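You operate a simulated robot arm through the tools that you are given. There is no shell and no other tool. Be economical: measure what you need, move in short steps, check, and stop when the job is done.

You run a simulated two-armed robot. Do the job below in one go: nothing can be reset, and whatever is moved stays where it is left.

## Task
Put the white jar dated soonest in the hair drawer, the one dated latest in the care drawer.
Fine: stand them upright; the third stays on the tower; shut both drawers.

It is judged by the outcome, as a careful person would: the job done as asked, and still so three seconds after it is handed in. It fails if anything else is knocked over, pushed out of place, dropped, spilled or broken.

## Robot
Two 7-joint arms with fingered hands on one trunk that stands fixed in place. Base frame: the origin is at the foot of the trunk, x ahead of it, y to its left, z up. Lengths are in m, angles in degrees, forces in N, time in s.
The left shoulder is at [0.061, 0.125, 1.13], the right one opposite. With the tool pointing down near the work surface each hand reaches from about 0.48 to 0.88 m from the base axis, measured 20 degrees to its own side. Payload 3.6 kg a hand.
The TCP of each hand is the grasp point between the finger pads, 0.034 m short of the fingertips. In the tool frame z runs along the fingers and y along their closing line. The gripper opens to 0.116 m. The gripper's body begins 0.04 m behind the TCP. The gripper is a hand of 5 fingers: y runs from the thumb to the fingers, the wrist lies at [-0.016, -0.16, -0.164] in the tool frame.
Orientation is that of the tool frame in the base frame, as a unit quaternion [x, y, z, w]. With the fingers straight down and the wrist toward the robot, the tool's x, y and z point along [0, 1, 0], [1, 0, 0] and [0, 0, -1] of the base frame.

## Interface
- The arms move only by the tool move_arm. It takes "left_motion", "right_motion" or both (then of equal length, played together; a hand with none holds still); each is a list of rows, each a list of 2 entries, a list of its own where there are three numbers: the shift along the base's x, y, z in m, then the turn, a rotation vector about the base's x, y, z in degrees. In form: [[[dx, dy, dz], [wx, wy, wz]], ...]. A call has 1 to 10 rows; each row shifts and turns the commanded pose from where the row before left it. Each row takes 0.2 s and may step no farther than 0.05 m and 8.6 degrees from the row before; otherwise, the whole call is refused. A pose out of reach is approached as far as the arm can. The call stops where the force on the tool passes 90 N (or 10 N more than at its start, if that is more) or the arm is blocked; 0.2 s more then pass. In this call time passes only in rows, and 0.2 s behind the last. It gives the time, the measured TCP pose, the force on the tool (base axes), the opening and the grip force at its end, in the units of the frame above (readings bear some noise), with the torque about the TCP (base axes, N m) and any sound that the robot's microphone picked up.
- Cameras (640 x 400 px; columns grow to the right, rows downward): "scene" is now at [0.1465, 0.0191, 1.3166]; the picture's right is [0.14, -0.99, 0.00], its down [-0.51, -0.07, -0.86] and it looks along [0.85, 0.12, -0.51] (base axes); focal length 214 px, centre (320, 200). "left" rides on the left gripper at [-0.069, -0.134, -0.11] in its tool frame; the picture's right is [-0.77, -0.19, 0.61], its down [0.59, -0.58, 0.57] and it looks along [0.25, 0.80, 0.55] (tool axes); focal length 256 px, centre (320, 200). "right" rides on the right gripper at [0.069, -0.134, -0.11] in its tool frame; the picture's right is [-0.77, 0.19, -0.61], its down [-0.59, -0.58, 0.57] and it looks along [-0.25, 0.79, 0.55] (tool axes); focal length 256 px, centre (320, 200).
- snapshot(camera): a new picture of that camera. It takes no simulated time.
- move_column(by): slides the trunk up (or, below 0, down) by that many m; the arms and the scene camera ride with it, the base frame stays. It gives what a move gives, with no picture.
- move_fingers(index, middle, ring, little, thumb_bend, thumb_turn, hand): sets how far each is bent, from 0 (flat) to 1 (curled in); at 0.3 the hand is open as for a grip, at 0.7 the pads meet at the TCP. One left out holds its place. A second passes; each finger stops where it meets its share of the squeeze, and holds until it gets a number again. It is the only way to open and close the hand. It gives what a move gives, with no picture; readings hold the bend of each and the force on index, middle, ring, little, thumb and palm. thumb_turn goes from beside the hand (0) to across from the fingers (1), as for a grip.
- turn_head(pan, tilt): turns the head with the scene camera to pan (to the left, within 86 degrees either way) and tilt (down, from -29 to 69), counted from straight ahead of the robot. It gives what a move gives.
- measure_at(camera, pixels): for up to 12 pixels [column, row] of the newest picture of that camera ("zoom" is the newest enlarged one), the place [x, y, z] in the base frame of the surface seen there, good to about 0.002 m, but the place of the scene camera against the robot may be out by one fixed shift of up to 0.012 m in any direction. It takes no simulated time.
- zoom(camera, box): a new picture of the part [left, top, right, bottom] of that camera's present view, enlarged. It takes no simulated time.
- close_job(): hands the job in; it is judged then, once.

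Keep the steps short. Do not move on a guess: measure, check each grasp and each placing, and mend mistakes. In all there are 80 turns and 44 pictures (those below and enlarged ones count). Leave the grippers open and the arms clear of the work at the hand-in unless told otherwise, and finish with a single line.

The tools are called by a JSON object that holds its "fn" and its "kwargs". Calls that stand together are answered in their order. move_arm: Moves the arms, as the interface text tells. Its arguments: {"type":"object","properties":{"left_motion":{"type":"array","items":{"type":"array"}},"right_motion":{"type":"array","items":{"type":"array"}}},"required":[]} The other tools are called the same way: move_column (by) slides the trunk up or down; move_fingers (index, middle, ring, little, thumb_bend, thumb_turn, hand) moves the fingers one by one; turn_head (pan, tilt) turns the head that bears the scene camera; snapshot (camera) takes a picture; measure_at (camera, pixels) gives the place of the surface under pixels of a picture; zoom (camera, box) takes an enlarged picture of a part of a camera's view; close_job () hands the job in.

At the start:

```text
time: 0.0
left_tool_pos: [0.4867, 0.29, 1.1945]
left_orientation: [0.707, 0.708, -0.001, -0.001]
left_force: [0.5, 0.6, 0.6]
left_ft_torque: [-0.03, -0.01, -0.05]
left_finger_gap: 0.1157
left_finger_force: 0.1
left_shape: jaw
left_bend: [0.3, 0.3, 0.3, 0.3, 0.3, 0.97]
left_finger forces: [0.1, 0.0, 0.0, 0.1, 0.0, 0.1]
right_tool_pos: [0.5062, -0.1261, 1.2401]
right_orientation: [0.707, 0.708, 0.0, 0.001]
right_force: [0.2, -0.8, 0.5]
right_ft_torque: [-0.02, -0.02, 0.03]
right_finger_gap: 0.116
right_finger_force: 0.0
right_shape: jaw
right_bend: [0.3, 0.3, 0.3, 0.3, 0.3, 0.97]
right_finger forces: [0.0, 0.1, 0.0, 0.0, 0.0, 0.0]
trunk travel left (down, up): [-0.325, 0.437]
head pan, tilt: [7.9, 30.7]
```

scene: 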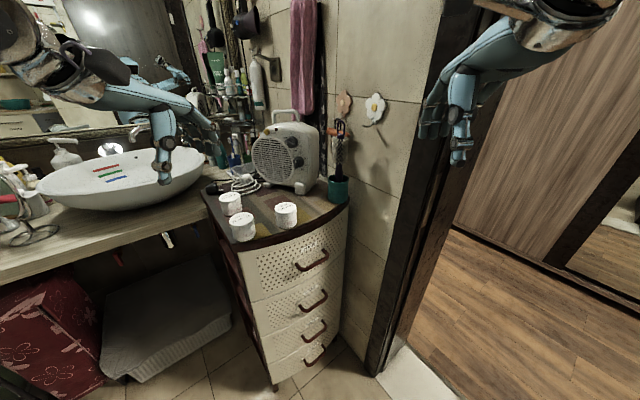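
right: 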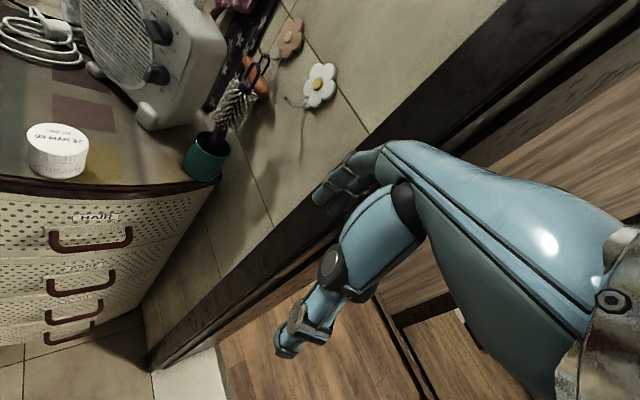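
left: 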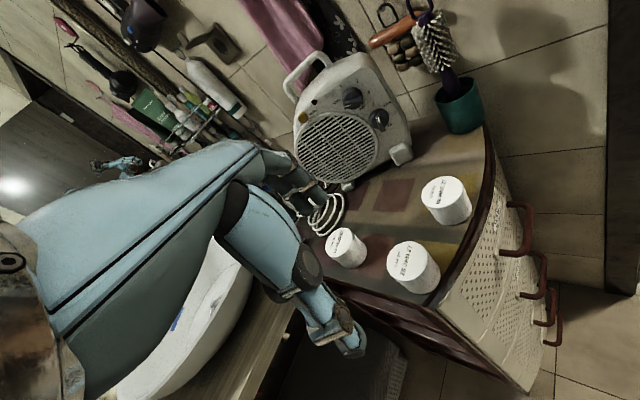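

I see three white jars on the tower's top and four drawers with labels. First I enlarge the jars and the drawer labels to read them.

{"fn": "zoom", "kwargs": {"camera": "scene", "box": [205, 180, 315, 250]}}

{"fn": "zoom", "kwargs": {"camera": "left", "box": [310, 160, 490, 300]}}

{"fn": "zoom", "kwargs": {"camera": "right", "box": [0, 110, 200, 350]}}

```text
5.71 times, centred on (260, 215) of scene
```

zoom: 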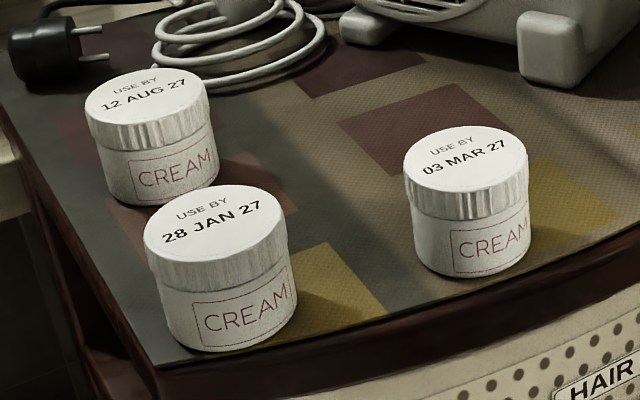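

```text
2.86 times, centred on (400, 230) of left
```

zoom: 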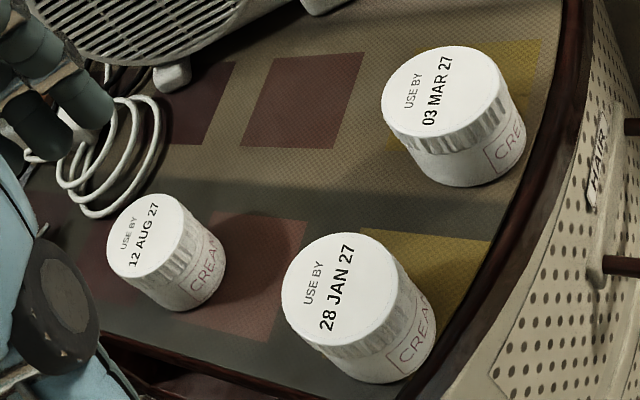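

```text
1.67 times, centred on (100, 230) of right
```

zoom: 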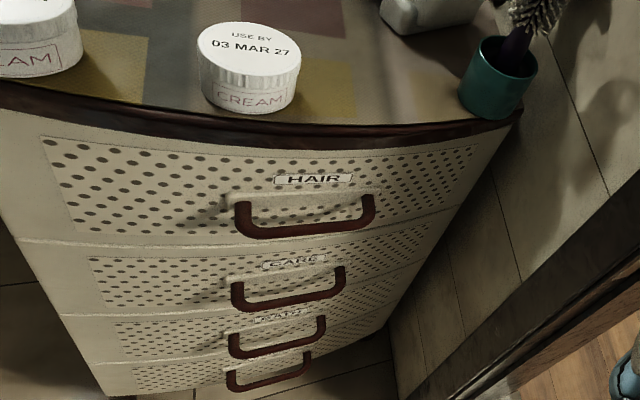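

28 JAN 27 (front-left) is soonest and goes to HAIR (top drawer). 12 AUG 27 (back-left) is latest and goes to CARE. The second label needs confirming, so I enlarge the drawers' fronts and measure jars and handles.

{"fn": "zoom", "kwargs": {"camera": "right", "box": [40, 200, 140, 340]}}

{"fn": "measure_at", "kwargs": {"camera": "scene", "pixels": [[242, 218], [230, 196], [286, 207], [243, 239], [231, 213], [287, 226], [297, 267], [312, 266], [328, 252], [299, 309], [313, 310], [326, 293]]}}

{"fn": "measure_at", "kwargs": {"camera": "right", "pixels": [[52, 240], [90, 247], [130, 235], [48, 286], [80, 292], [113, 276], [95, 217], [60, 135], [60, 172], [202, 160], [5, 190], [160, 185]]}}

{"fn": "measure_at", "kwargs": {"camera": "left", "pixels": [[407, 260], [343, 242], [442, 191], [427, 280], [357, 258], [460, 211], [525, 210], [530, 230], [524, 255], [545, 265], [545, 290], [460, 75]]}}

```text
2.86 times, centred on (90, 270) of right
```

zoom: 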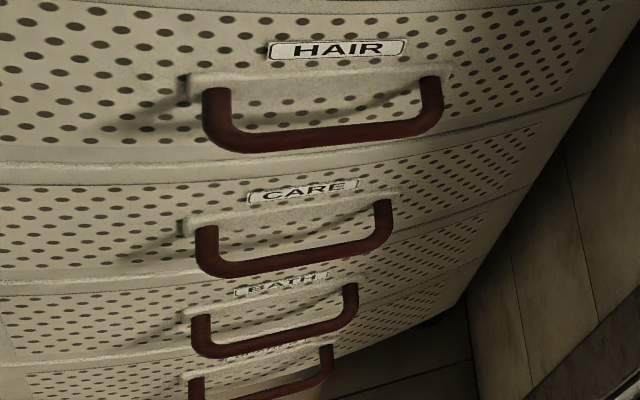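

```text
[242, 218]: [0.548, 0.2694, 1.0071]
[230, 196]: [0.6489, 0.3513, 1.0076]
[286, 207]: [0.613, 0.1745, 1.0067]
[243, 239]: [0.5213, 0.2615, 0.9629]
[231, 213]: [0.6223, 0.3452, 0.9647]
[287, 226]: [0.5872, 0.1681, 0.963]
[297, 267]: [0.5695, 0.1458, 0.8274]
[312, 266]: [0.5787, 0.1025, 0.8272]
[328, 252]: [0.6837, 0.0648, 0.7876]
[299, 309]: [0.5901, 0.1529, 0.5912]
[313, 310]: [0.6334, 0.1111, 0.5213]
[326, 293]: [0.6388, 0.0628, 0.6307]
```

```text
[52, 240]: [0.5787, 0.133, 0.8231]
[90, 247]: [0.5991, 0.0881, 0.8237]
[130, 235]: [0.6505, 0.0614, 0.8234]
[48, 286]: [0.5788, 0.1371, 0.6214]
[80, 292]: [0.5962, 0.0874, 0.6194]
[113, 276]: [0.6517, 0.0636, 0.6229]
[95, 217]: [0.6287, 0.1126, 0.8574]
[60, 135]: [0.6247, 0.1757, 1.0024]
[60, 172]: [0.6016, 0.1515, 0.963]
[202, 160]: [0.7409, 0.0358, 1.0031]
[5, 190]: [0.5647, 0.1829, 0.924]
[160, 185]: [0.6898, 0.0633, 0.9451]
```

```text
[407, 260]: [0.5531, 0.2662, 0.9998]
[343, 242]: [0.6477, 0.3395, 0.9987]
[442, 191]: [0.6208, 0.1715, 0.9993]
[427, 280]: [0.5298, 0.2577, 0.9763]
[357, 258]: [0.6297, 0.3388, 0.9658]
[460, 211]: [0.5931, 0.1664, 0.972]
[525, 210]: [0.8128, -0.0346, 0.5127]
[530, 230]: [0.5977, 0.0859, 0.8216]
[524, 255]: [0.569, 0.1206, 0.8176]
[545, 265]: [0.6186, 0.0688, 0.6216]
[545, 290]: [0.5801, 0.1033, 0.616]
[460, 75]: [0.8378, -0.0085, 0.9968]
```

Labels confirmed: HAIR on top, CARE second. Now I measure the handle shape, the front behind it, and the drawer edges in the enlarged view, plus the table surface around the jars.

{"fn": "measure_at", "kwargs": {"camera": "zoom", "pixels": [[215, 95], [240, 142], [330, 138], [420, 122], [432, 82], [300, 115], [300, 85], [210, 240], [300, 266], [375, 235], [300, 230], [205, 175]]}}

{"fn": "measure_at", "kwargs": {"camera": "left", "pixels": [[370, 225], [400, 200], [320, 255], [330, 210], [345, 165], [440, 310], [500, 160], [360, 285], [430, 232], [390, 272], [412, 293], [440, 262]]}}

{"fn": "measure_at", "kwargs": {"camera": "right", "pixels": [[20, 180], [100, 184], [220, 178], [2, 262], [150, 260], [170, 210], [190, 200], [2, 222], [2, 300], [130, 330], [20, 205], [120, 200]]}}

```text
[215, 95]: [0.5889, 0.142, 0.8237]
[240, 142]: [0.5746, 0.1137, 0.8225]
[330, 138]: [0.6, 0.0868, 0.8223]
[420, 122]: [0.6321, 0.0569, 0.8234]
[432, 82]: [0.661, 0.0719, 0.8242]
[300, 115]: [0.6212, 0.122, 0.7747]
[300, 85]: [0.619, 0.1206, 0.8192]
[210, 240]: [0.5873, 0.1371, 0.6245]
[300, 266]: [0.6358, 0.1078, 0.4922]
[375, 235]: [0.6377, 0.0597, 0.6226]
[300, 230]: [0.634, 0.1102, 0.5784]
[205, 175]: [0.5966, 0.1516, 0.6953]
```

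```text
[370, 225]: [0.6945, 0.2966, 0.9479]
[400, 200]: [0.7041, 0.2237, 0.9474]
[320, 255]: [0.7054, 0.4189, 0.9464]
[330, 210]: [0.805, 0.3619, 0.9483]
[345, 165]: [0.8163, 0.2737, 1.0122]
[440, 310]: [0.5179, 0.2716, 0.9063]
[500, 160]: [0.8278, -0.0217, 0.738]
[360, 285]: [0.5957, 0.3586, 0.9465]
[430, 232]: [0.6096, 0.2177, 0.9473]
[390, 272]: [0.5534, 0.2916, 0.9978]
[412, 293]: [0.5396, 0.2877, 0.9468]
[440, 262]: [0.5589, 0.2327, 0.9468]
```

```text
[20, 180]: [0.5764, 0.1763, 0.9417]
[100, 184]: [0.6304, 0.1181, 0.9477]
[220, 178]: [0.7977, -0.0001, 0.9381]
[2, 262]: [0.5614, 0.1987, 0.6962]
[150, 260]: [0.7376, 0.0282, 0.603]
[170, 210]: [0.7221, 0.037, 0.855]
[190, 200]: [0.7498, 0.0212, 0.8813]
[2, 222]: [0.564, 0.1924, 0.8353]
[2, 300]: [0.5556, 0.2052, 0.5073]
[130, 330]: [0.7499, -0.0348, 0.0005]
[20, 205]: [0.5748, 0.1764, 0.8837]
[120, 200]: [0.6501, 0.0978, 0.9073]
```

The drawer fronts face (-0.71,-0.71): the HAIR handle bar's outer face is centred near (0.602,0.085,0.82), with about a 0.024 m gap behind the bar and about 0.085 m inner width. I'll hook it with the right hand's middle and ring fingers pointing down. First I curl index and little, then move to a spot out in front of the tower, turned 45°.

{"fn": "move_fingers", "kwargs": {"hand": "right", "index": 1, "little": 1}}

{"fn": "move_arm", "kwargs": {"right_motion": [[[0.006, 0.025, -0.032], [0, 0, 7.5]], [[0.006, 0.025, -0.032], [0, 0, 7.5]], [[0.006, 0.025, -0.032], [0, 0, 7.5]], [[0.006, 0.025, -0.032], [0, 0, 7.5]], [[0.006, 0.025, -0.032], [0, 0, 7.5]], [[0.005, 0.025, -0.03], [0, 0, 7.5]]]}}

{"fn": "snapshot", "kwargs": {"camera": "right"}}

{"fn": "snapshot", "kwargs": {"camera": "scene"}}

```text
time: 1.0
left_tool_pos: [0.4865, 0.2899, 1.194]
left_orientation: [0.706, 0.708, -0.001, -0.001]
left_force: [0.5, -0.2, -0.3]
left_ft_torque: [0.0, 0.02, 0.02]
left_finger_gap: 0.1159
left_finger_force: 0.1
left_shape: jaw
left_bend: [0.3, 0.3, 0.3, 0.3, 0.3, 0.97]
left_finger forces: [0.0, 0.1, 0.0, 0.1, 0.0, 0.0]
right_tool_pos: [0.5058, -0.1254, 1.239]
right_orientation: [0.706, 0.708, -0.001, 0.0]
right_force: [0.0, -0.1, 0.1]
right_ft_torque: [0.03, 0.0, -0.04]
right_finger_gap: 0.0573
right_finger_force: 0.0
right_shape: fingers
right_bend: [1.0, 0.3, 0.3, 1.0, 0.3, 0.97]
right_finger forces: [0.0, 0.0, 0.0, 0.0, 0.0, 0.0]
trunk travel left (down, up): [-0.325, 0.437]
head pan, tilt: [7.9, 30.7]
```

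```text
time: 2.4
left_tool_pos: [0.4856, 0.2902, 1.1944]
left_orientation: [0.706, 0.708, -0.001, 0.0]
left_force: [-0.2, 0.0, -0.1]
left_ft_torque: [-0.04, 0.0, 0.03]
left_finger_gap: 0.1159
left_finger_force: 0.1
left_shape: jaw
left_bend: [0.3, 0.3, 0.3, 0.3, 0.3, 0.97]
left_finger forces: [0.0, 0.1, 0.1, 0.0, 0.0, 0.0]
right_tool_pos: [0.5411, 0.0258, 1.0492]
right_orientation: [0.381, 0.924, 0.0, 0.001]
right_force: [0.9, 0.2, -0.1]
right_ft_torque: [-0.03, 0.02, -0.03]
right_finger_gap: 0.0573
right_finger_force: 0.1
right_shape: fingers
right_bend: [1.0, 0.3, 0.3, 1.0, 0.3, 0.97]
right_finger forces: [0.0, 0.1, 0.0, 0.0, 0.0, 0.0]
trunk travel left (down, up): [-0.325, 0.437]
head pan, tilt: [7.9, 30.7]
```

```text
36 pictures are left
```

right: 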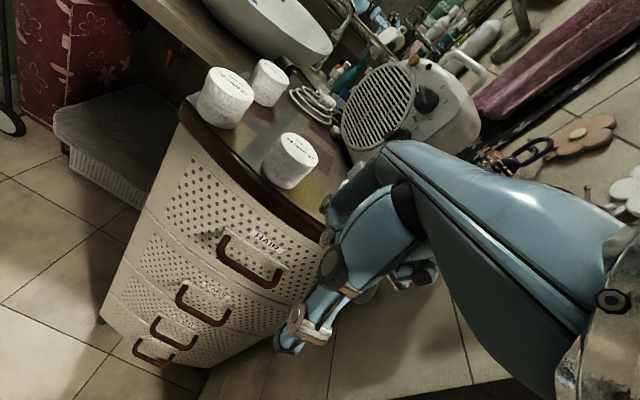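

```text
35 pictures are left
```

scene: 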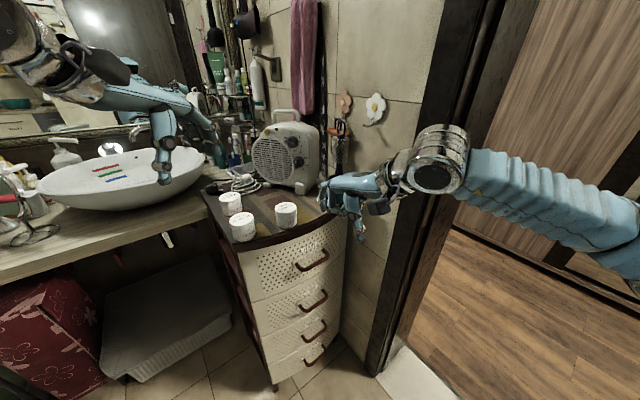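

The hand is now above and in front. I enlarge it to find where the two hooking fingers sit relative to the TCP.

{"fn": "zoom", "kwargs": {"camera": "scene", "box": [305, 155, 405, 250]}}

{"fn": "zoom", "kwargs": {"camera": "right", "box": [200, 130, 460, 370]}}

```text
4.21 times, centred on (355, 202) of scene
```

zoom: 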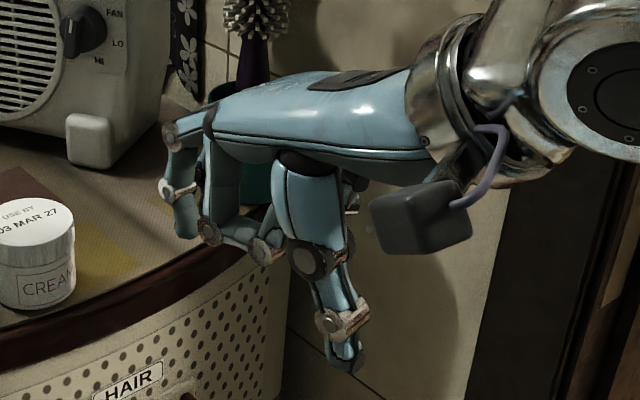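

```text
1.67 times, centred on (330, 250) of right
```

zoom: 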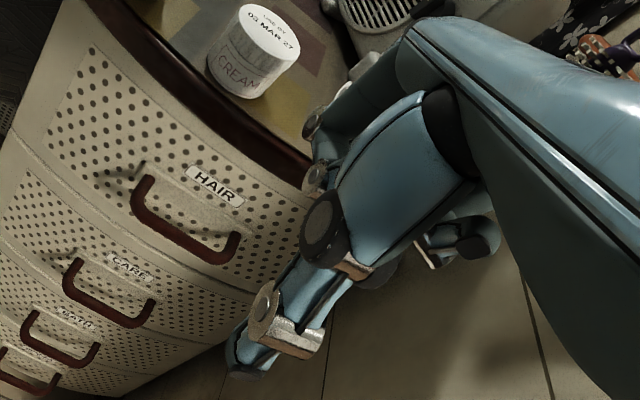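

I measure the finger points in the scene picture.

{"fn": "measure_at", "kwargs": {"camera": "scene", "pixels": [[323.4, 210], [329, 209.5], [342, 214], [321, 186], [329.5, 183], [323, 199], [362, 240], [358.6, 231], [335, 184], [331, 196], [355, 211]]}}

{"fn": "measure_at", "kwargs": {"camera": "zoom", "pixels": [[240, 350], [290, 320], [320, 175], [325, 230], [310, 125], [480, 235], [410, 50]]}}

```text
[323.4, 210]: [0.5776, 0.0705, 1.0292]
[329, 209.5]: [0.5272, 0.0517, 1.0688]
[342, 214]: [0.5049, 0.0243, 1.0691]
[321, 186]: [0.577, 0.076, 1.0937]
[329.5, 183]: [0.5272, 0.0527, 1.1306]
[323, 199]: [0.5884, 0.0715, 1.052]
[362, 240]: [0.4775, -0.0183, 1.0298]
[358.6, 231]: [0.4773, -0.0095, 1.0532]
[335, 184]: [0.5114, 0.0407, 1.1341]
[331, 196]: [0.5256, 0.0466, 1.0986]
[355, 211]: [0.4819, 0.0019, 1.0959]
```

```text
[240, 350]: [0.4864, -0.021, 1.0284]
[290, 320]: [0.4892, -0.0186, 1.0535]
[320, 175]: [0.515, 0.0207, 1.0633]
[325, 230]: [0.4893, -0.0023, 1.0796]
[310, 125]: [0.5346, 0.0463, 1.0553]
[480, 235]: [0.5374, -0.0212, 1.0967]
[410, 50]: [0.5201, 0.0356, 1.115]
```

Relative to the TCP the hooking fingers sit about 0.06 m toward the tower, with tips about 0.03 m lower. I'll tilt 10° so the fingertips lead inward and the knuckles stay clear, and descend in front to just above bar level.

{"fn": "move_arm", "kwargs": {"right_motion": [[[0.003, 0.005, -0.038], [3.54, -3.54, 0]], [[0.003, 0.005, -0.038], [3.54, -3.54, 0]], [[0.003, 0.005, -0.038], [0, 0, 0]], [[0.003, 0.005, -0.038], [0, 0, 0]], [[0.003, 0.005, -0.037], [0, 0, 0]]]}}

{"fn": "snapshot", "kwargs": {"camera": "right"}}

{"fn": "zoom", "kwargs": {"camera": "scene", "box": [260, 200, 400, 290]}}

```text
time: 3.6
left_tool_pos: [0.4856, 0.2896, 1.1934]
left_orientation: [0.707, 0.708, -0.001, 0.0]
left_force: [0.6, 0.0, 0.2]
left_ft_torque: [0.02, -0.01, 0.01]
left_finger_gap: 0.1157
left_finger_force: 0.1
left_shape: jaw
left_bend: [0.3, 0.3, 0.3, 0.3, 0.3, 0.97]
left_finger forces: [0.0, 0.0, 0.1, 0.1, 0.0, 0.0]
right_tool_pos: [0.5554, 0.0497, 0.8615]
right_orientation: [0.381, 0.921, 0.082, 0.033]
right_force: [-0.4, 0.4, -0.3]
right_ft_torque: [0.0, 0.0, -0.03]
right_finger_gap: 0.0574
right_finger_force: 0.1
right_shape: fingers
right_bend: [1.0, 0.3, 0.3, 1.0, 0.3, 0.97]
right_finger forces: [0.1, 0.1, 0.0, 0.1, 0.0, 0.1]
trunk travel left (down, up): [-0.325, 0.437]
head pan, tilt: [7.9, 30.7]
```

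```text
32 pictures are left
```

right: 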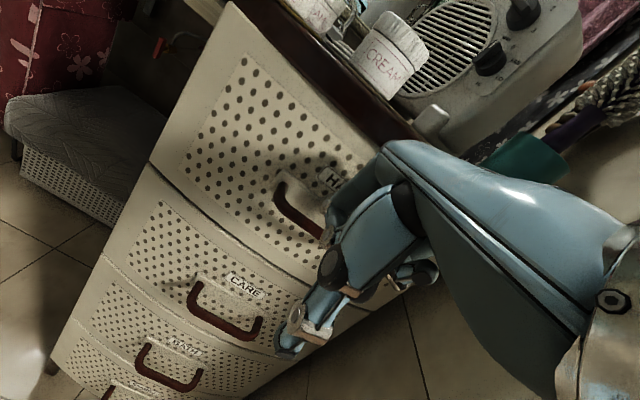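

```text
4.44 times, centred on (330, 245) of scene
```

zoom: 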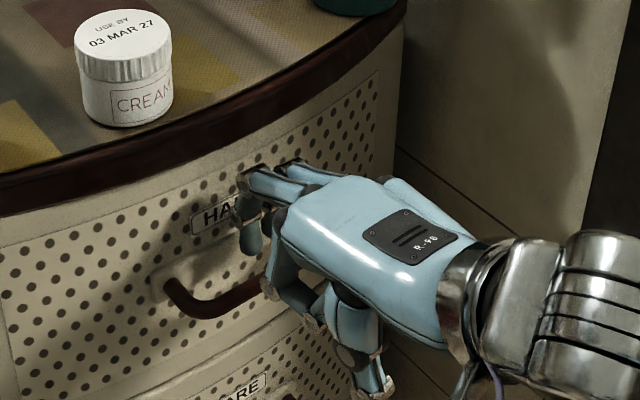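

The two fingers hang just above the bar. I measure finger and bar in this same view so any fixed shift cancels.

{"fn": "measure_at", "kwargs": {"camera": "zoom", "pixels": [[250, 248], [249, 235], [243, 203], [245, 182], [285, 165], [185, 303], [215, 303], [250, 288], [168, 288], [200, 268], [230, 270], [275, 265]]}}

```text
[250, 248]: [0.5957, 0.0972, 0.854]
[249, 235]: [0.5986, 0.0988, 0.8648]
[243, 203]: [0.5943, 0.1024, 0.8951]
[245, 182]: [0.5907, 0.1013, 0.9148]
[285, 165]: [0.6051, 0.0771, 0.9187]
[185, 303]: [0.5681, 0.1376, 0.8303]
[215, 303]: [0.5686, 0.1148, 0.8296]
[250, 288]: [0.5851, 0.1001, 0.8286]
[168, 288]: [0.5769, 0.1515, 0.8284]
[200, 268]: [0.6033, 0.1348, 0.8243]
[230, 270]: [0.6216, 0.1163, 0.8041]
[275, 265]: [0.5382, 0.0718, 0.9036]
```

Relative to the bar, the fingers need 0.018 m further in and 0.012 m toward the left to be centred, and then 0.042 m down.

{"fn": "move_arm", "kwargs": {"right_motion": [[[0.0042, 0.0212, 0], [0, 0, 0]], [[0, 0, -0.012], [0, 0, 0]], [[0, 0, -0.01], [0, 0, 0]], [[0, 0, -0.01], [0, 0, 0]], [[0, 0, -0.01], [0, 0, 0]]]}}

{"fn": "zoom", "kwargs": {"camera": "scene", "box": [260, 200, 400, 290]}}

```text
time: 4.8
left_tool_pos: [0.4856, 0.2889, 1.1945]
left_orientation: [0.706, 0.708, 0.0, -0.001]
left_force: [0.8, 0.0, -0.8]
left_ft_torque: [0.04, 0.01, -0.05]
left_finger_gap: 0.1158
left_finger_force: 0.1
left_shape: jaw
left_bend: [0.3, 0.3, 0.3, 0.3, 0.3, 0.97]
left_finger forces: [0.0, 0.1, 0.0, 0.0, 0.1, 0.0]
right_tool_pos: [0.5584, 0.0698, 0.8187]
right_orientation: [0.381, 0.921, 0.08, 0.033]
right_force: [-6.7, -7.8, 1.8]
right_ft_torque: [0.14, -0.2, -0.13]
right_finger_gap: 0.0573
right_finger_force: 5.2
right_shape: fingers
right_bend: [1.0, 0.33, 0.3, 1.0, 0.3, 0.97]
right_finger forces: [0.0, 10.2, 0.1, 0.0, 0.1, 0.0]
trunk travel left (down, up): [-0.325, 0.437]
head pan, tilt: [7.9, 30.7]
```

```text
4.44 times, centred on (330, 245) of scene
```

zoom: 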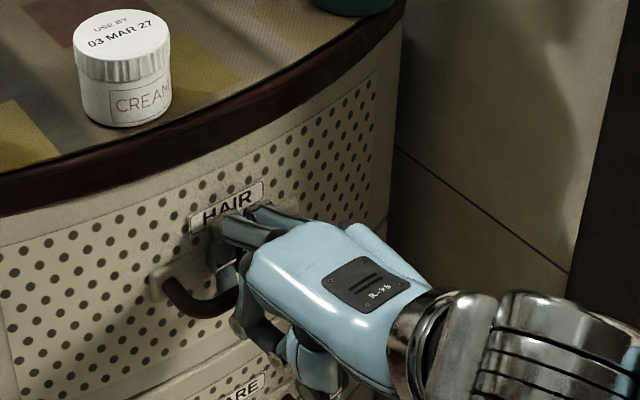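

The fingers are behind the bar; the middle one lightly touches the drawer front (10 N). I pull straight back a short way to test the hook.

{"fn": "move_arm", "kwargs": {"right_motion": [[[-0.007, -0.007, 0], [0, 0, 0]], [[-0.0106, -0.0106, 0], [0, 0, 0]], [[-0.0106, -0.0106, 0], [0, 0, 0]], [[-0.0106, -0.0106, 0], [0, 0, 0]]]}}

{"fn": "zoom", "kwargs": {"camera": "scene", "box": [230, 190, 410, 310]}}

```text
time: 5.8
left_tool_pos: [0.4858, 0.2898, 1.1944]
left_orientation: [0.707, 0.707, 0.0, 0.0]
left_force: [0.4, -0.3, 0.3]
left_ft_torque: [0.01, -0.02, -0.02]
left_finger_gap: 0.1157
left_finger_force: 0.1
left_shape: jaw
left_bend: [0.3, 0.3, 0.3, 0.3, 0.3, 0.97]
left_finger forces: [0.0, 0.0, 0.1, 0.1, 0.1, 0.1]
right_tool_pos: [0.5219, 0.0323, 0.8198]
right_orientation: [0.382, 0.92, 0.081, 0.033]
right_force: [1.1, -0.2, 0.6]
right_ft_torque: [0.0, 0.03, 0.03]
right_finger_gap: 0.0575
right_finger_force: 0.1
right_shape: fingers
right_bend: [1.0, 0.3, 0.3, 1.0, 0.3, 0.97]
right_finger forces: [0.1, 0.1, 0.1, 0.1, 0.1, 0.0]
trunk travel left (down, up): [-0.325, 0.437]
head pan, tilt: [7.9, 30.7]
```

```text
3.33 times, centred on (320, 250) of scene
```

zoom: 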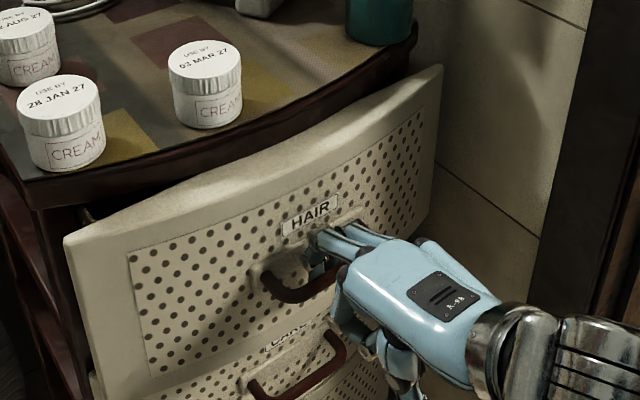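

The drawer slides out freely. I continue the pull.

{"fn": "move_arm", "kwargs": {"right_motion": [[[-0.0141, -0.0141, 0], [0, 0, 0]], [[-0.0141, -0.0141, 0], [0, 0, 0]], [[-0.0141, -0.0141, 0], [0, 0, 0]], [[-0.0141, -0.0141, 0], [0, 0, 0]], [[-0.0141, -0.0141, 0], [0, 0, 0]], [[-0.0141, -0.0141, 0], [0, 0, 0]]]}}

{"fn": "snapshot", "kwargs": {"camera": "scene"}}

```text
time: 7.2
left_tool_pos: [0.4848, 0.2898, 1.195]
left_orientation: [0.708, 0.707, 0.0, 0.0]
left_force: [0.1, 0.7, -0.7]
left_ft_torque: [0.0, 0.04, 0.02]
left_finger_gap: 0.1162
left_finger_force: 0.0
left_shape: jaw
left_bend: [0.3, 0.3, 0.3, 0.3, 0.3, 0.97]
left_finger forces: [0.0, 0.0, 0.0, 0.0, 0.0, 0.0]
right_tool_pos: [0.4346, -0.0533, 0.8202]
right_orientation: [0.381, 0.92, 0.081, 0.033]
right_force: [1.1, -0.4, -0.2]
right_ft_torque: [-0.03, 0.01, -0.01]
right_finger_gap: 0.0572
right_finger_force: 0.1
right_shape: fingers
right_bend: [1.0, 0.3, 0.3, 1.0, 0.3, 0.97]
right_finger forces: [0.0, 0.0, 0.1, 0.0, 0.1, 0.0]
trunk travel left (down, up): [-0.325, 0.437]
head pan, tilt: [7.9, 30.7]
```

```text
28 pictures are left
```

scene: 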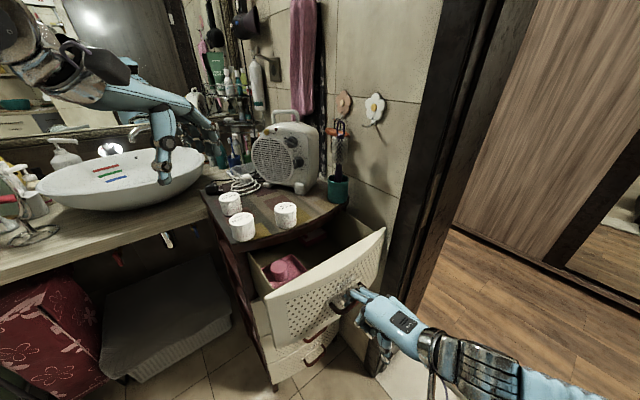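

Open about 0.17 m. There's a pink item in the drawer. I enlarge the interior.

{"fn": "zoom", "kwargs": {"camera": "scene", "box": [240, 210, 390, 310]}}

{"fn": "measure_at", "kwargs": {"camera": "zoom", "pixels": [[100, 345], [350, 240], [560, 110], [180, 270], [300, 200], [300, 240], [360, 200], [110, 290], [200, 210], [60, 200], [450, 140], [250, 250]]}}

```text
4.00 times, centred on (315, 260) of scene
```

zoom: 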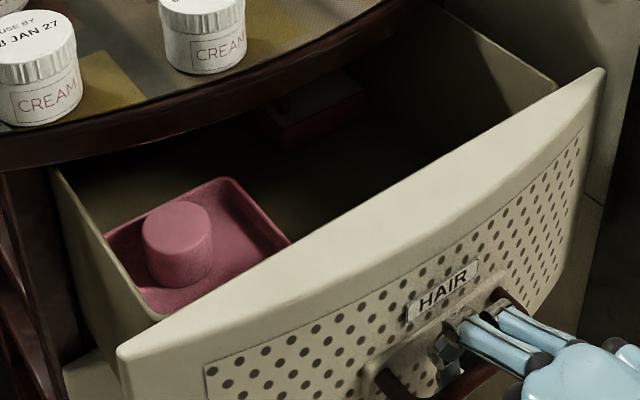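

```text
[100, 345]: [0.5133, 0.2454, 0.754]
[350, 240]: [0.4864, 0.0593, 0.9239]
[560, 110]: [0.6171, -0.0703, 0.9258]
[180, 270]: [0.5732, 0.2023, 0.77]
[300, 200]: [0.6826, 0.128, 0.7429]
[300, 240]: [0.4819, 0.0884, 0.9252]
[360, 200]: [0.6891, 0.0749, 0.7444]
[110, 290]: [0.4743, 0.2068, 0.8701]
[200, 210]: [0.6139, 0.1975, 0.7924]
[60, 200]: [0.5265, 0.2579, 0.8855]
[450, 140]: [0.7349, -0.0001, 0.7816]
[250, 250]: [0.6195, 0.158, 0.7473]
```

Floor of the drawer is at z≈0.737, the front panel top ≈0.918, and the pink tray occupies the left front. I'll set the jar to the right of the tray with the hand's wrist pointing left, so I need somewhat more opening: another 0.05 m.

{"fn": "move_arm", "kwargs": {"right_motion": [[[-0.0118, -0.0118, 0], [0, 0, 0]], [[-0.0118, -0.0118, 0], [0, 0, 0]], [[-0.0118, -0.0118, 0], [0, 0, 0]]]}}

{"fn": "move_fingers", "kwargs": {"hand": "right", "thumb_turn": 0.97}}

{"fn": "zoom", "kwargs": {"camera": "scene", "box": [230, 210, 400, 320]}}

{"fn": "measure_at", "kwargs": {"camera": "zoom", "pixels": [[200, 160], [300, 120], [560, 110], [540, 100], [370, 210], [420, 170], [380, 180], [300, 200], [250, 180], [200, 200], [380, 15], [260, 110]]}}

```text
time: 8.0
left_tool_pos: [0.485, 0.2898, 1.1944]
left_orientation: [0.707, 0.707, 0.0, 0.0]
left_force: [-0.3, 0.2, -0.4]
left_ft_torque: [0.0, 0.0, -0.02]
left_finger_gap: 0.116
left_finger_force: 0.2
left_shape: jaw
left_bend: [0.3, 0.3, 0.3, 0.3, 0.3, 0.97]
left_finger forces: [0.0, 0.1, 0.0, 0.1, 0.1, 0.0]
right_tool_pos: [0.3998, -0.089, 0.8185]
right_orientation: [0.381, 0.92, 0.081, 0.034]
right_force: [0.6, -0.2, 0.3]
right_ft_torque: [0.01, 0.01, 0.02]
right_finger_gap: 0.0574
right_finger_force: 0.3
right_shape: fingers
right_bend: [1.0, 0.3, 0.3, 1.0, 0.3, 0.97]
right_finger forces: [0.0, 0.1, 0.4, 0.0, 0.0, 0.0]
trunk travel left (down, up): [-0.325, 0.437]
head pan, tilt: [7.9, 30.7]
```

```text
time: 9.0
left_tool_pos: [0.4867, 0.2893, 1.194]
left_orientation: [0.707, 0.707, -0.001, -0.001]
left_force: [-1.0, 0.7, 0.1]
left_ft_torque: [0.01, -0.03, -0.02]
left_finger_gap: 0.1156
left_finger_force: 0.0
left_shape: jaw
left_bend: [0.3, 0.3, 0.3, 0.3, 0.3, 0.97]
left_finger forces: [0.1, 0.0, 0.0, 0.0, 0.1, 0.0]
right_tool_pos: [0.4001, -0.0886, 0.8185]
right_orientation: [0.38, 0.921, 0.08, 0.034]
right_force: [1.1, -0.2, 0.2]
right_ft_torque: [-0.03, 0.05, 0.0]
right_finger_gap: 0.0578
right_finger_force: 0.0
right_shape: fingers
right_bend: [1.0, 0.3, 0.3, 1.0, 0.3, 0.95]
right_finger forces: [0.0, 0.0, 0.1, 0.0, 0.0, 0.1]
trunk travel left (down, up): [-0.325, 0.437]
head pan, tilt: [7.9, 30.7]
```

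```text
3.64 times, centred on (315, 265) of scene
```

zoom: 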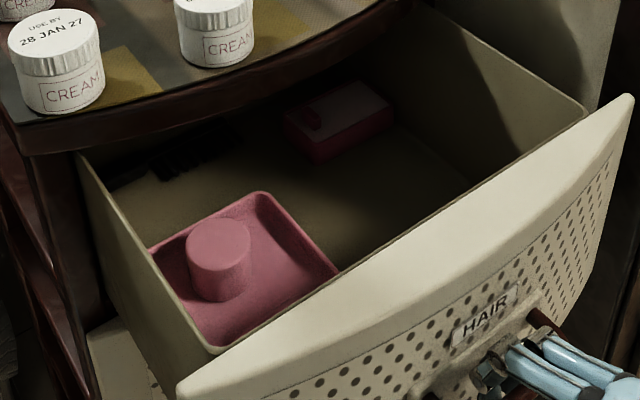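

```text
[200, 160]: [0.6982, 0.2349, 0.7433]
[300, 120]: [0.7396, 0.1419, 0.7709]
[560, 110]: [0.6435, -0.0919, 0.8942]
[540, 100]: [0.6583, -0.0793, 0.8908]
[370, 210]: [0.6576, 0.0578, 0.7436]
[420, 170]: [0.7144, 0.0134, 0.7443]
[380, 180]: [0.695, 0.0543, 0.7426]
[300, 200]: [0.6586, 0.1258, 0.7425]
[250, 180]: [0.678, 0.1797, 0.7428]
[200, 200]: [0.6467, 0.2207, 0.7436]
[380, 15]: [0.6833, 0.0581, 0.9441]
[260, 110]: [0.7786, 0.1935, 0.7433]
```

Clear floor lies right of the tray, around (0.61,0.01). The right hand stays hooked to hold the drawer. Now I bring the left hand above the 28 JAN jar (centre ≈(0.553,0.267), lid top 1.000), turned −45° so fingers pass clear of the other jars.

{"fn": "move_arm", "kwargs": {"left_motion": [[[0.011, -0.0038, -0.0158], [0, 0, -7.5]], [[0.011, -0.0038, -0.0158], [0, 0, -7.5]], [[0.011, -0.0038, -0.0158], [0, 0, -7.5]], [[0.011, -0.0038, -0.0158], [0, 0, -7.5]], [[0.011, -0.0038, -0.0158], [0, 0, -7.5]], [[0.011, -0.0038, -0.0158], [0, 0, -7.5]]]}}

{"fn": "zoom", "kwargs": {"camera": "scene", "box": [190, 140, 320, 250]}}

{"fn": "snapshot", "kwargs": {"camera": "left"}}

```text
time: 10.4
left_tool_pos: [0.5525, 0.2678, 1.0996]
left_orientation: [0.924, 0.383, 0.0, 0.0]
left_force: [1.3, 0.2, -0.3]
left_ft_torque: [0.01, 0.02, 0.0]
left_finger_gap: 0.1158
left_finger_force: 0.0
left_shape: jaw
left_bend: [0.3, 0.3, 0.3, 0.3, 0.3, 0.97]
left_finger forces: [0.1, 0.1, 0.0, 0.1, 0.1, 0.0]
right_tool_pos: [0.4009, -0.0881, 0.8182]
right_orientation: [0.381, 0.921, 0.081, 0.034]
right_force: [-0.3, 0.4, 0.1]
right_ft_torque: [0.0, -0.01, 0.05]
right_finger_gap: 0.0575
right_finger_force: 0.1
right_shape: fingers
right_bend: [1.0, 0.3, 0.3, 1.0, 0.3, 0.95]
right_finger forces: [0.0, 0.0, 0.1, 0.1, 0.0, 0.0]
trunk travel left (down, up): [-0.325, 0.437]
head pan, tilt: [7.9, 30.7]
```

```text
3.64 times, centred on (255, 195) of scene
```

zoom: 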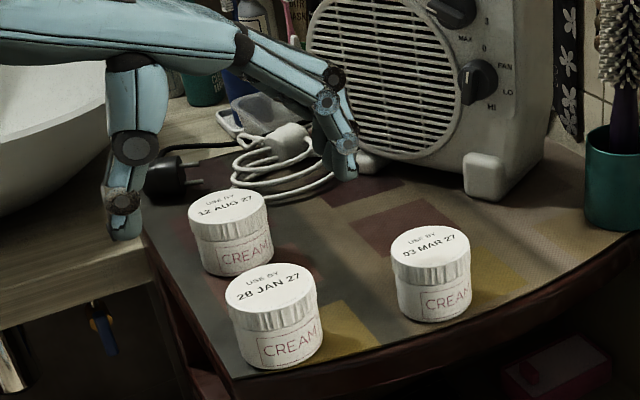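

```text
24 pictures are left
```

left: 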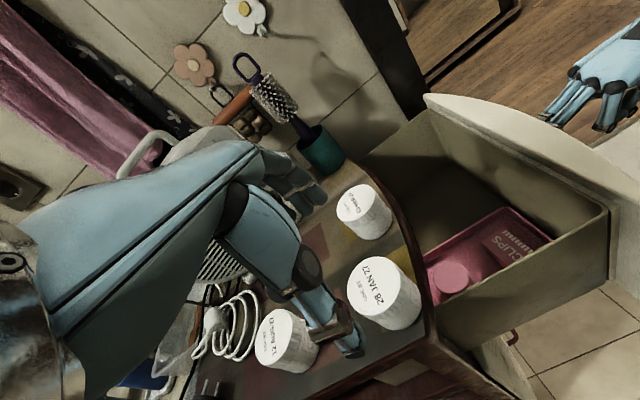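

I check jar position from this closer left camera, plus finger and thumb tips from the scene.

{"fn": "measure_at", "kwargs": {"camera": "left", "pixels": [[352, 275], [378, 285], [405, 265], [385, 262], [365, 300], [405, 322], [362, 208], [280, 330], [348, 345], [330, 300], [320, 200], [450, 275]]}}

{"fn": "measure_at", "kwargs": {"camera": "zoom", "pixels": [[345, 172], [345, 145], [325, 102], [122, 225], [122, 202], [333, 78], [265, 285], [270, 355], [230, 205], [335, 165]]}}

```text
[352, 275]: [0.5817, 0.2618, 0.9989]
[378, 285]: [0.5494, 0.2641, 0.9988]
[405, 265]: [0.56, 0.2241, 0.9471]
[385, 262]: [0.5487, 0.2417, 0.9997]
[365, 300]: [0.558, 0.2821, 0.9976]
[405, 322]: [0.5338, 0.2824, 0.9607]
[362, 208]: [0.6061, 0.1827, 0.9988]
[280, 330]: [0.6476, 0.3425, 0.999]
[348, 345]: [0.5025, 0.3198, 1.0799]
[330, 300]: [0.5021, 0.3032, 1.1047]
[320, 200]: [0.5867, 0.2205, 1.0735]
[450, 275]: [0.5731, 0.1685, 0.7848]
```

```text
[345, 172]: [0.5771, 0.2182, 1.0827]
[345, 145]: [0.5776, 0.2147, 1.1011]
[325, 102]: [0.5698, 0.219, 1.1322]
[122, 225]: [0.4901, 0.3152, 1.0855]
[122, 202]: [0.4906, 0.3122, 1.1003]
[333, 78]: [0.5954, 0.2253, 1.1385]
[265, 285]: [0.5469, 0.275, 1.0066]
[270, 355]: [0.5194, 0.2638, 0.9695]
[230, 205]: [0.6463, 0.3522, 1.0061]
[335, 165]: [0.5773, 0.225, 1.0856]
```

The JAN jar is centred at ≈(0.552,0.266) under the TCP. To keep the fingers off the MAR jar, I narrow the hand slightly, then descend to z≈0.986.

{"fn": "move_fingers", "kwargs": {"hand": "left", "index": 0.37, "middle": 0.37, "ring": 0.37, "little": 0.37}}

{"fn": "move_arm", "kwargs": {"left_motion": [[[0, 0, -0.03], [0, 0, 0]], [[0, 0, -0.03], [0, 0, 0]], [[0, 0, -0.02], [0, 0, 0]], [[0, 0, -0.02], [0, 0, 0]], [[0, 0, -0.013], [0, 0, 0]]]}}

{"fn": "zoom", "kwargs": {"camera": "scene", "box": [190, 150, 320, 250]}}

```text
time: 11.4
left_tool_pos: [0.5514, 0.2683, 1.0998]
left_orientation: [0.923, 0.384, -0.001, 0.0]
left_force: [0.5, 0.1, -0.2]
left_ft_torque: [-0.03, -0.01, 0.02]
left_finger_gap: 0.1079
left_finger_force: 0.0
left_shape: fingers
left_bend: [0.37, 0.37, 0.37, 0.37, 0.3, 0.97]
left_finger forces: [0.0, 0.0, 0.1, 0.0, 0.0, 0.1]
right_tool_pos: [0.4012, -0.0883, 0.8188]
right_orientation: [0.381, 0.921, 0.081, 0.033]
right_force: [0.8, -0.6, 0.1]
right_ft_torque: [0.01, -0.01, 0.01]
right_finger_gap: 0.0575
right_finger_force: 0.0
right_shape: fingers
right_bend: [1.0, 0.3, 0.3, 1.0, 0.3, 0.95]
right_finger forces: [0.1, 0.1, 0.0, 0.1, 0.1, 0.0]
trunk travel left (down, up): [-0.325, 0.437]
head pan, tilt: [7.9, 30.7]
```

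```text
time: 12.6
left_tool_pos: [0.552, 0.2674, 0.9885]
left_orientation: [0.923, 0.384, 0.0, 0.0]
left_force: [0.3, -0.2, -0.1]
left_ft_torque: [-0.02, 0.01, -0.02]
left_finger_gap: 0.1077
left_finger_force: 0.0
left_shape: fingers
left_bend: [0.37, 0.37, 0.37, 0.37, 0.3, 0.97]
left_finger forces: [0.0, 0.0, 0.1, 0.1, 0.0, 0.0]
right_tool_pos: [0.4017, -0.088, 0.8188]
right_orientation: [0.38, 0.921, 0.08, 0.033]
right_force: [-0.1, 0.6, 0.9]
right_ft_torque: [-0.01, 0.0, 0.01]
right_finger_gap: 0.0574
right_finger_force: 0.0
right_shape: fingers
right_bend: [1.0, 0.3, 0.3, 1.0, 0.3, 0.95]
right_finger forces: [0.1, 0.0, 0.1, 0.0, 0.0, 0.0]
trunk travel left (down, up): [-0.325, 0.437]
head pan, tilt: [7.9, 30.7]
```

```text
4.00 times, centred on (255, 200) of scene
```

zoom: 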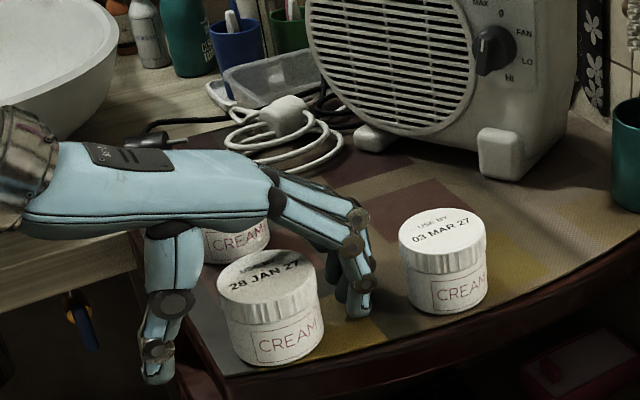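

The jar stands between thumb and fingers without contact. I close thumb, index and middle (ring helps).

{"fn": "move_fingers", "kwargs": {"hand": "left", "index": 0.7, "middle": 0.7, "ring": 0.7, "thumb_bend": 0.7}}

{"fn": "move_arm", "kwargs": {"left_motion": [[[0, 0, 0.015], [0, 0, 0]], [[0, 0, 0.02], [0, 0, 0]]]}}

{"fn": "zoom", "kwargs": {"camera": "scene", "box": [190, 150, 320, 250]}}

```text
time: 13.6
left_tool_pos: [0.5518, 0.2676, 0.9882]
left_orientation: [0.924, 0.383, 0.001, 0.0]
left_force: [2.3, 1.5, 9.2]
left_ft_torque: [-0.05, -0.24, 0.01]
left_finger_gap: 0.0498
left_finger_force: 31.4
left_shape: fingers
left_bend: [0.56, 0.56, 0.67, 0.37, 0.53, 0.96]
left_finger forces: [12.8, 13.1, 4.2, 0.1, 32.0, 0.0]
right_tool_pos: [0.3996, -0.089, 0.819]
right_orientation: [0.38, 0.921, 0.081, 0.034]
right_force: [-0.4, -0.5, 0.3]
right_ft_torque: [0.02, 0.01, -0.01]
right_finger_gap: 0.0576
right_finger_force: 0.1
right_shape: fingers
right_bend: [1.0, 0.3, 0.3, 1.0, 0.3, 0.95]
right_finger forces: [0.1, 0.0, 0.1, 0.0, 0.0, 0.1]
trunk travel left (down, up): [-0.325, 0.437]
head pan, tilt: [7.9, 30.7]
```

```text
time: 14.2
left_tool_pos: [0.5529, 0.2682, 1.0207]
left_orientation: [0.924, 0.383, -0.001, -0.001]
left_force: [0.5, -0.1, -2.1]
left_ft_torque: [0.0, 0.0, 0.01]
left_finger_gap: 0.0499
left_finger_force: 28.3
left_shape: fingers
left_bend: [0.56, 0.56, 0.68, 0.37, 0.53, 0.96]
left_finger forces: [12.7, 12.0, 3.2, 0.0, 29.2, 0.0]
right_tool_pos: [0.4016, -0.0879, 0.8193]
right_orientation: [0.381, 0.92, 0.081, 0.034]
right_force: [-0.6, 0.1, -0.3]
right_ft_torque: [0.02, -0.02, 0.0]
right_finger_gap: 0.0576
right_finger_force: 0.1
right_shape: fingers
right_bend: [1.0, 0.3, 0.3, 1.0, 0.3, 0.95]
right_finger forces: [0.0, 0.0, 0.0, 0.0, 0.0, 0.0]
trunk travel left (down, up): [-0.325, 0.437]
head pan, tilt: [7.9, 30.7]
```

```text
4.00 times, centred on (255, 200) of scene
```

zoom: 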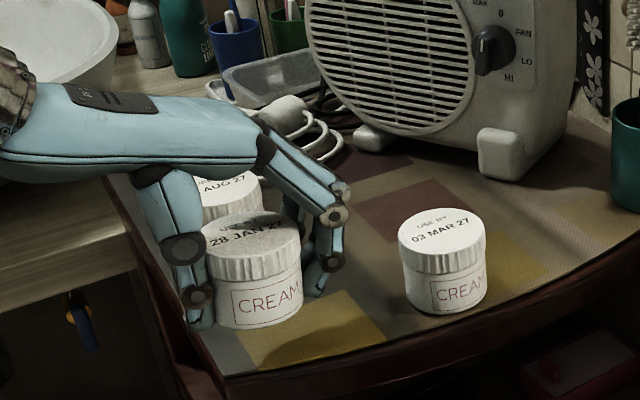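

The jar is lifted, held at ~30 N and upright (weight ≈2 N). I raise it and carry it over the clear part of the open drawer.

{"fn": "move_arm", "kwargs": {"left_motion": [[[0, 0, 0.035], [0, 0, 0]], [[0, 0, 0.035], [0, 0, 0]], [[0.0068, -0.0393, 0], [0, 0, 0]], [[0.0068, -0.0393, 0], [0, 0, 0]], [[0.0068, -0.0393, 0], [0, 0, 0]], [[0.0068, -0.0393, 0], [0, 0, 0]], [[0.0068, -0.0393, 0], [0, 0, 0]], [[0.0068, -0.0393, 0], [0, 0, 0]], [[0.0068, -0.0393, 0], [0, 0, 0]]]}}

{"fn": "snapshot", "kwargs": {"camera": "scene"}}

```text
time: 16.2
left_tool_pos: [0.6002, -0.011, 1.0923]
left_orientation: [0.924, 0.383, 0.0, -0.002]
left_force: [0.3, 0.0, -1.8]
left_ft_torque: [0.02, 0.0, -0.03]
left_finger_gap: 0.0499
left_finger_force: 28.4
left_shape: fingers
left_bend: [0.56, 0.56, 0.68, 0.37, 0.54, 0.96]
left_finger forces: [12.7, 11.7, 3.2, 0.0, 28.4, 0.1]
right_tool_pos: [0.4004, -0.0885, 0.8187]
right_orientation: [0.381, 0.92, 0.081, 0.033]
right_force: [-0.5, -0.2, 0.0]
right_ft_torque: [-0.04, -0.01, 0.03]
right_finger_gap: 0.0579
right_finger_force: 0.3
right_shape: fingers
right_bend: [1.0, 0.3, 0.3, 1.0, 0.3, 0.95]
right_finger forces: [0.0, 0.1, 0.5, 0.1, 0.0, 0.0]
trunk travel left (down, up): [-0.325, 0.437]
head pan, tilt: [7.9, 30.7]
```

```text
21 pictures are left
```

scene: 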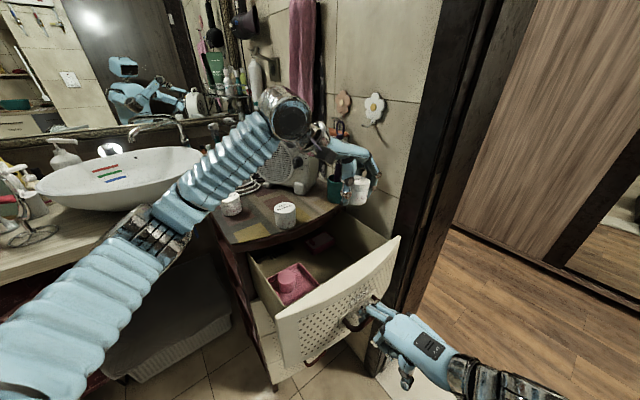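

The path down is free but the forearm might graze the drawer's front corner at low height. I unhook the right hand (up, then back), then raise the trunk 0.2 m so the left forearm comes down more steeply.

{"fn": "move_arm", "kwargs": {"right_motion": [[[0, 0, 0.02], [0, 0, 0]], [[0, 0, 0.025], [0, 0, 0]], [[-0.02, -0.02, 0.01], [0, 0, 0]], [[-0.02, -0.02, 0], [0, 0, 0]]]}}

{"fn": "move_column", "kwargs": {"by": 0.2}}

{"fn": "turn_head", "kwargs": {"pan": 0, "tilt": 45}}

{"fn": "snapshot", "kwargs": {"camera": "scene"}}

```text
time: 17.2
left_tool_pos: [0.5982, -0.0092, 1.0925]
left_orientation: [0.924, 0.383, 0.0, -0.001]
left_force: [-0.4, 0.3, -0.7]
left_ft_torque: [0.0, 0.04, 0.02]
left_finger_gap: 0.0495
left_finger_force: 28.1
left_shape: fingers
left_bend: [0.56, 0.56, 0.68, 0.37, 0.54, 0.96]
left_finger forces: [12.7, 11.8, 3.4, 0.1, 28.6, 0.0]
right_tool_pos: [0.3581, -0.1299, 0.8652]
right_orientation: [0.369, 0.925, 0.085, 0.025]
right_force: [-0.5, -1.2, -0.8]
right_ft_torque: [0.05, 0.0, 0.0]
right_finger_gap: 0.0575
right_finger_force: 0.0
right_shape: fingers
right_bend: [1.0, 0.3, 0.3, 1.0, 0.3, 0.95]
right_finger forces: [0.0, 0.0, 0.0, 0.0, 0.1, 0.0]
right hand out of reach, approached as far as the arm can: row 3, 4
trunk travel left (down, up): [-0.325, 0.437]
head pan, tilt: [7.9, 30.7]
```

```text
time: 19.4
left_tool_pos: [0.6003, -0.0089, 1.2908]
left_orientation: [0.924, 0.383, 0.0, -0.001]
left_force: [-0.2, 0.4, -1.4]
left_ft_torque: [-0.01, 0.02, 0.0]
left_finger_gap: 0.05
left_finger_force: 28.0
left_shape: fingers
left_bend: [0.56, 0.56, 0.68, 0.37, 0.54, 0.96]
left_finger forces: [12.7, 11.8, 3.3, 0.1, 28.3, 0.0]
right_tool_pos: [0.358, -0.1276, 1.0635]
right_orientation: [0.381, 0.92, 0.08, 0.033]
right_force: [-1.1, -0.9, 0.4]
right_ft_torque: [0.01, -0.02, 0.0]
right_finger_gap: 0.0576
right_finger_force: 0.1
right_shape: fingers
right_bend: [1.0, 0.3, 0.3, 1.0, 0.3, 0.95]
right_finger forces: [0.0, 0.1, 0.0, 0.0, 0.0, 0.0]
trunk travel left (down, up): [-0.525, 0.237]
head pan, tilt: [7.9, 30.7]
```

```text
time: 20.1
left_tool_pos: [0.6003, -0.0082, 1.2913]
left_orientation: [0.923, 0.384, 0.0, -0.002]
left_force: [0.1, 0.6, -1.0]
left_ft_torque: [0.04, 0.0, -0.01]
left_finger_gap: 0.05
left_finger_force: 27.7
left_shape: fingers
left_bend: [0.56, 0.56, 0.68, 0.37, 0.54, 0.96]
left_finger forces: [12.7, 11.8, 3.3, 0.0, 28.2, 0.0]
right_tool_pos: [0.3587, -0.1286, 1.0639]
right_orientation: [0.38, 0.921, 0.081, 0.034]
right_force: [-0.3, 0.4, -0.7]
right_ft_torque: [-0.02, -0.02, -0.02]
right_finger_gap: 0.0577
right_finger_force: 0.1
right_shape: fingers
right_bend: [1.0, 0.3, 0.3, 1.0, 0.3, 0.95]
right_finger forces: [0.1, 0.1, 0.0, 0.0, 0.0, 0.1]
trunk travel left (down, up): [-0.525, 0.237]
head pan, tilt: [0.0, 45.0]
```

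```text
20 pictures are left
```

scene: 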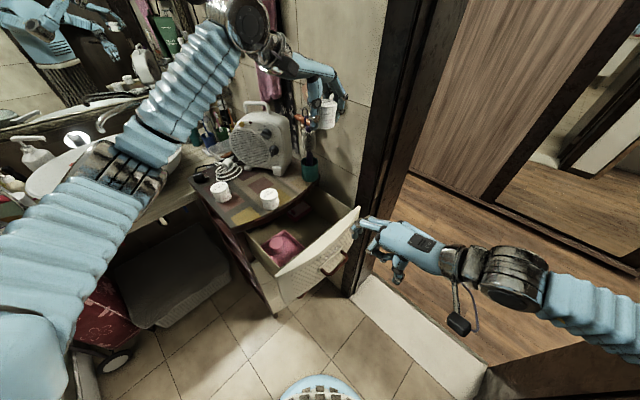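

Good overhead view. I enlarge the drawer and measure panel, walls and free floor before lowering.

{"fn": "zoom", "kwargs": {"camera": "scene", "box": [225, 180, 375, 290]}}

{"fn": "measure_at", "kwargs": {"camera": "zoom", "pixels": [[345, 235], [440, 180], [400, 195], [530, 115], [480, 90], [340, 160], [300, 200], [330, 80], [250, 185], [200, 300], [120, 210], [380, 150]]}}

```text
3.64 times, centred on (300, 235) of scene
```

zoom: 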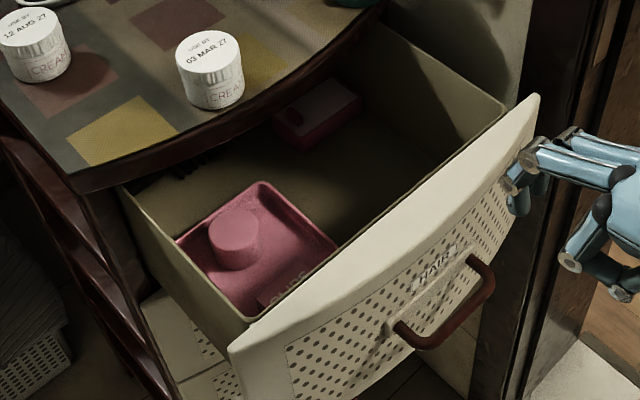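

```text
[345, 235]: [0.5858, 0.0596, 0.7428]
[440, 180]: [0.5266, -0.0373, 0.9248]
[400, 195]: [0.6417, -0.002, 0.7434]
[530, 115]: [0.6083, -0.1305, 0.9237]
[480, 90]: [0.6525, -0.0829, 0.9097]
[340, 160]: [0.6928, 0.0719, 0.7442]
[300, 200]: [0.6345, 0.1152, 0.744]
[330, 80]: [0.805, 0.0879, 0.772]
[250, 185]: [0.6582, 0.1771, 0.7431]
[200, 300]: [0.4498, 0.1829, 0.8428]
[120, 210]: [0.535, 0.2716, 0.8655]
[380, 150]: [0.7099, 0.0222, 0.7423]
```

Free floor to the right of the tray (tray edge t≈0.37, right wall t≈0.52). I shift slightly and lower until the jar is at rim level, then check.

{"fn": "move_arm", "kwargs": {"left_motion": [[[0.0125, -0.008, -0.03], [0, 0, 0]], [[0, 0, -0.045], [0, 0, 0]], [[0, 0, -0.045], [0, 0, 0]], [[0, 0, -0.045], [0, 0, 0]], [[0, 0, -0.045], [0, 0, 0]], [[0, 0, -0.045], [0, 0, 0]], [[0, 0, -0.045], [0, 0, 0]], [[0, 0, -0.045], [0, 0, 0]]]}}

{"fn": "zoom", "kwargs": {"camera": "scene", "box": [205, 140, 385, 290]}}

```text
time: 21.9
left_tool_pos: [0.6128, -0.0167, 0.9473]
left_orientation: [0.924, 0.383, 0.0, 0.0]
left_force: [0.9, 0.3, -1.0]
left_ft_torque: [0.0, 0.03, -0.01]
left_finger_gap: 0.0497
left_finger_force: 27.0
left_shape: fingers
left_bend: [0.56, 0.56, 0.68, 0.37, 0.54, 0.96]
left_finger forces: [12.3, 11.3, 3.2, 0.0, 26.7, 0.0]
right_tool_pos: [0.3589, -0.1295, 1.063]
right_orientation: [0.38, 0.921, 0.081, 0.033]
right_force: [0.7, -0.4, 0.0]
right_ft_torque: [0.0, 0.0, 0.0]
right_finger_gap: 0.0578
right_finger_force: 0.0
right_shape: fingers
right_bend: [1.0, 0.3, 0.3, 1.0, 0.3, 0.95]
right_finger forces: [0.2, 0.0, 0.0, 0.0, 0.1, 0.0]
trunk travel left (down, up): [-0.525, 0.237]
head pan, tilt: [0.0, 45.0]
```

```text
2.67 times, centred on (295, 215) of scene
```

zoom: 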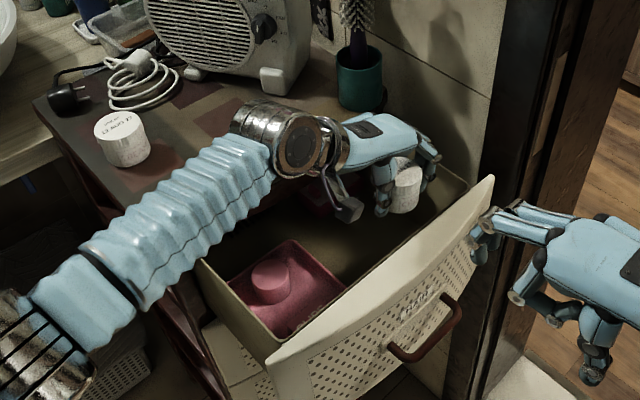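

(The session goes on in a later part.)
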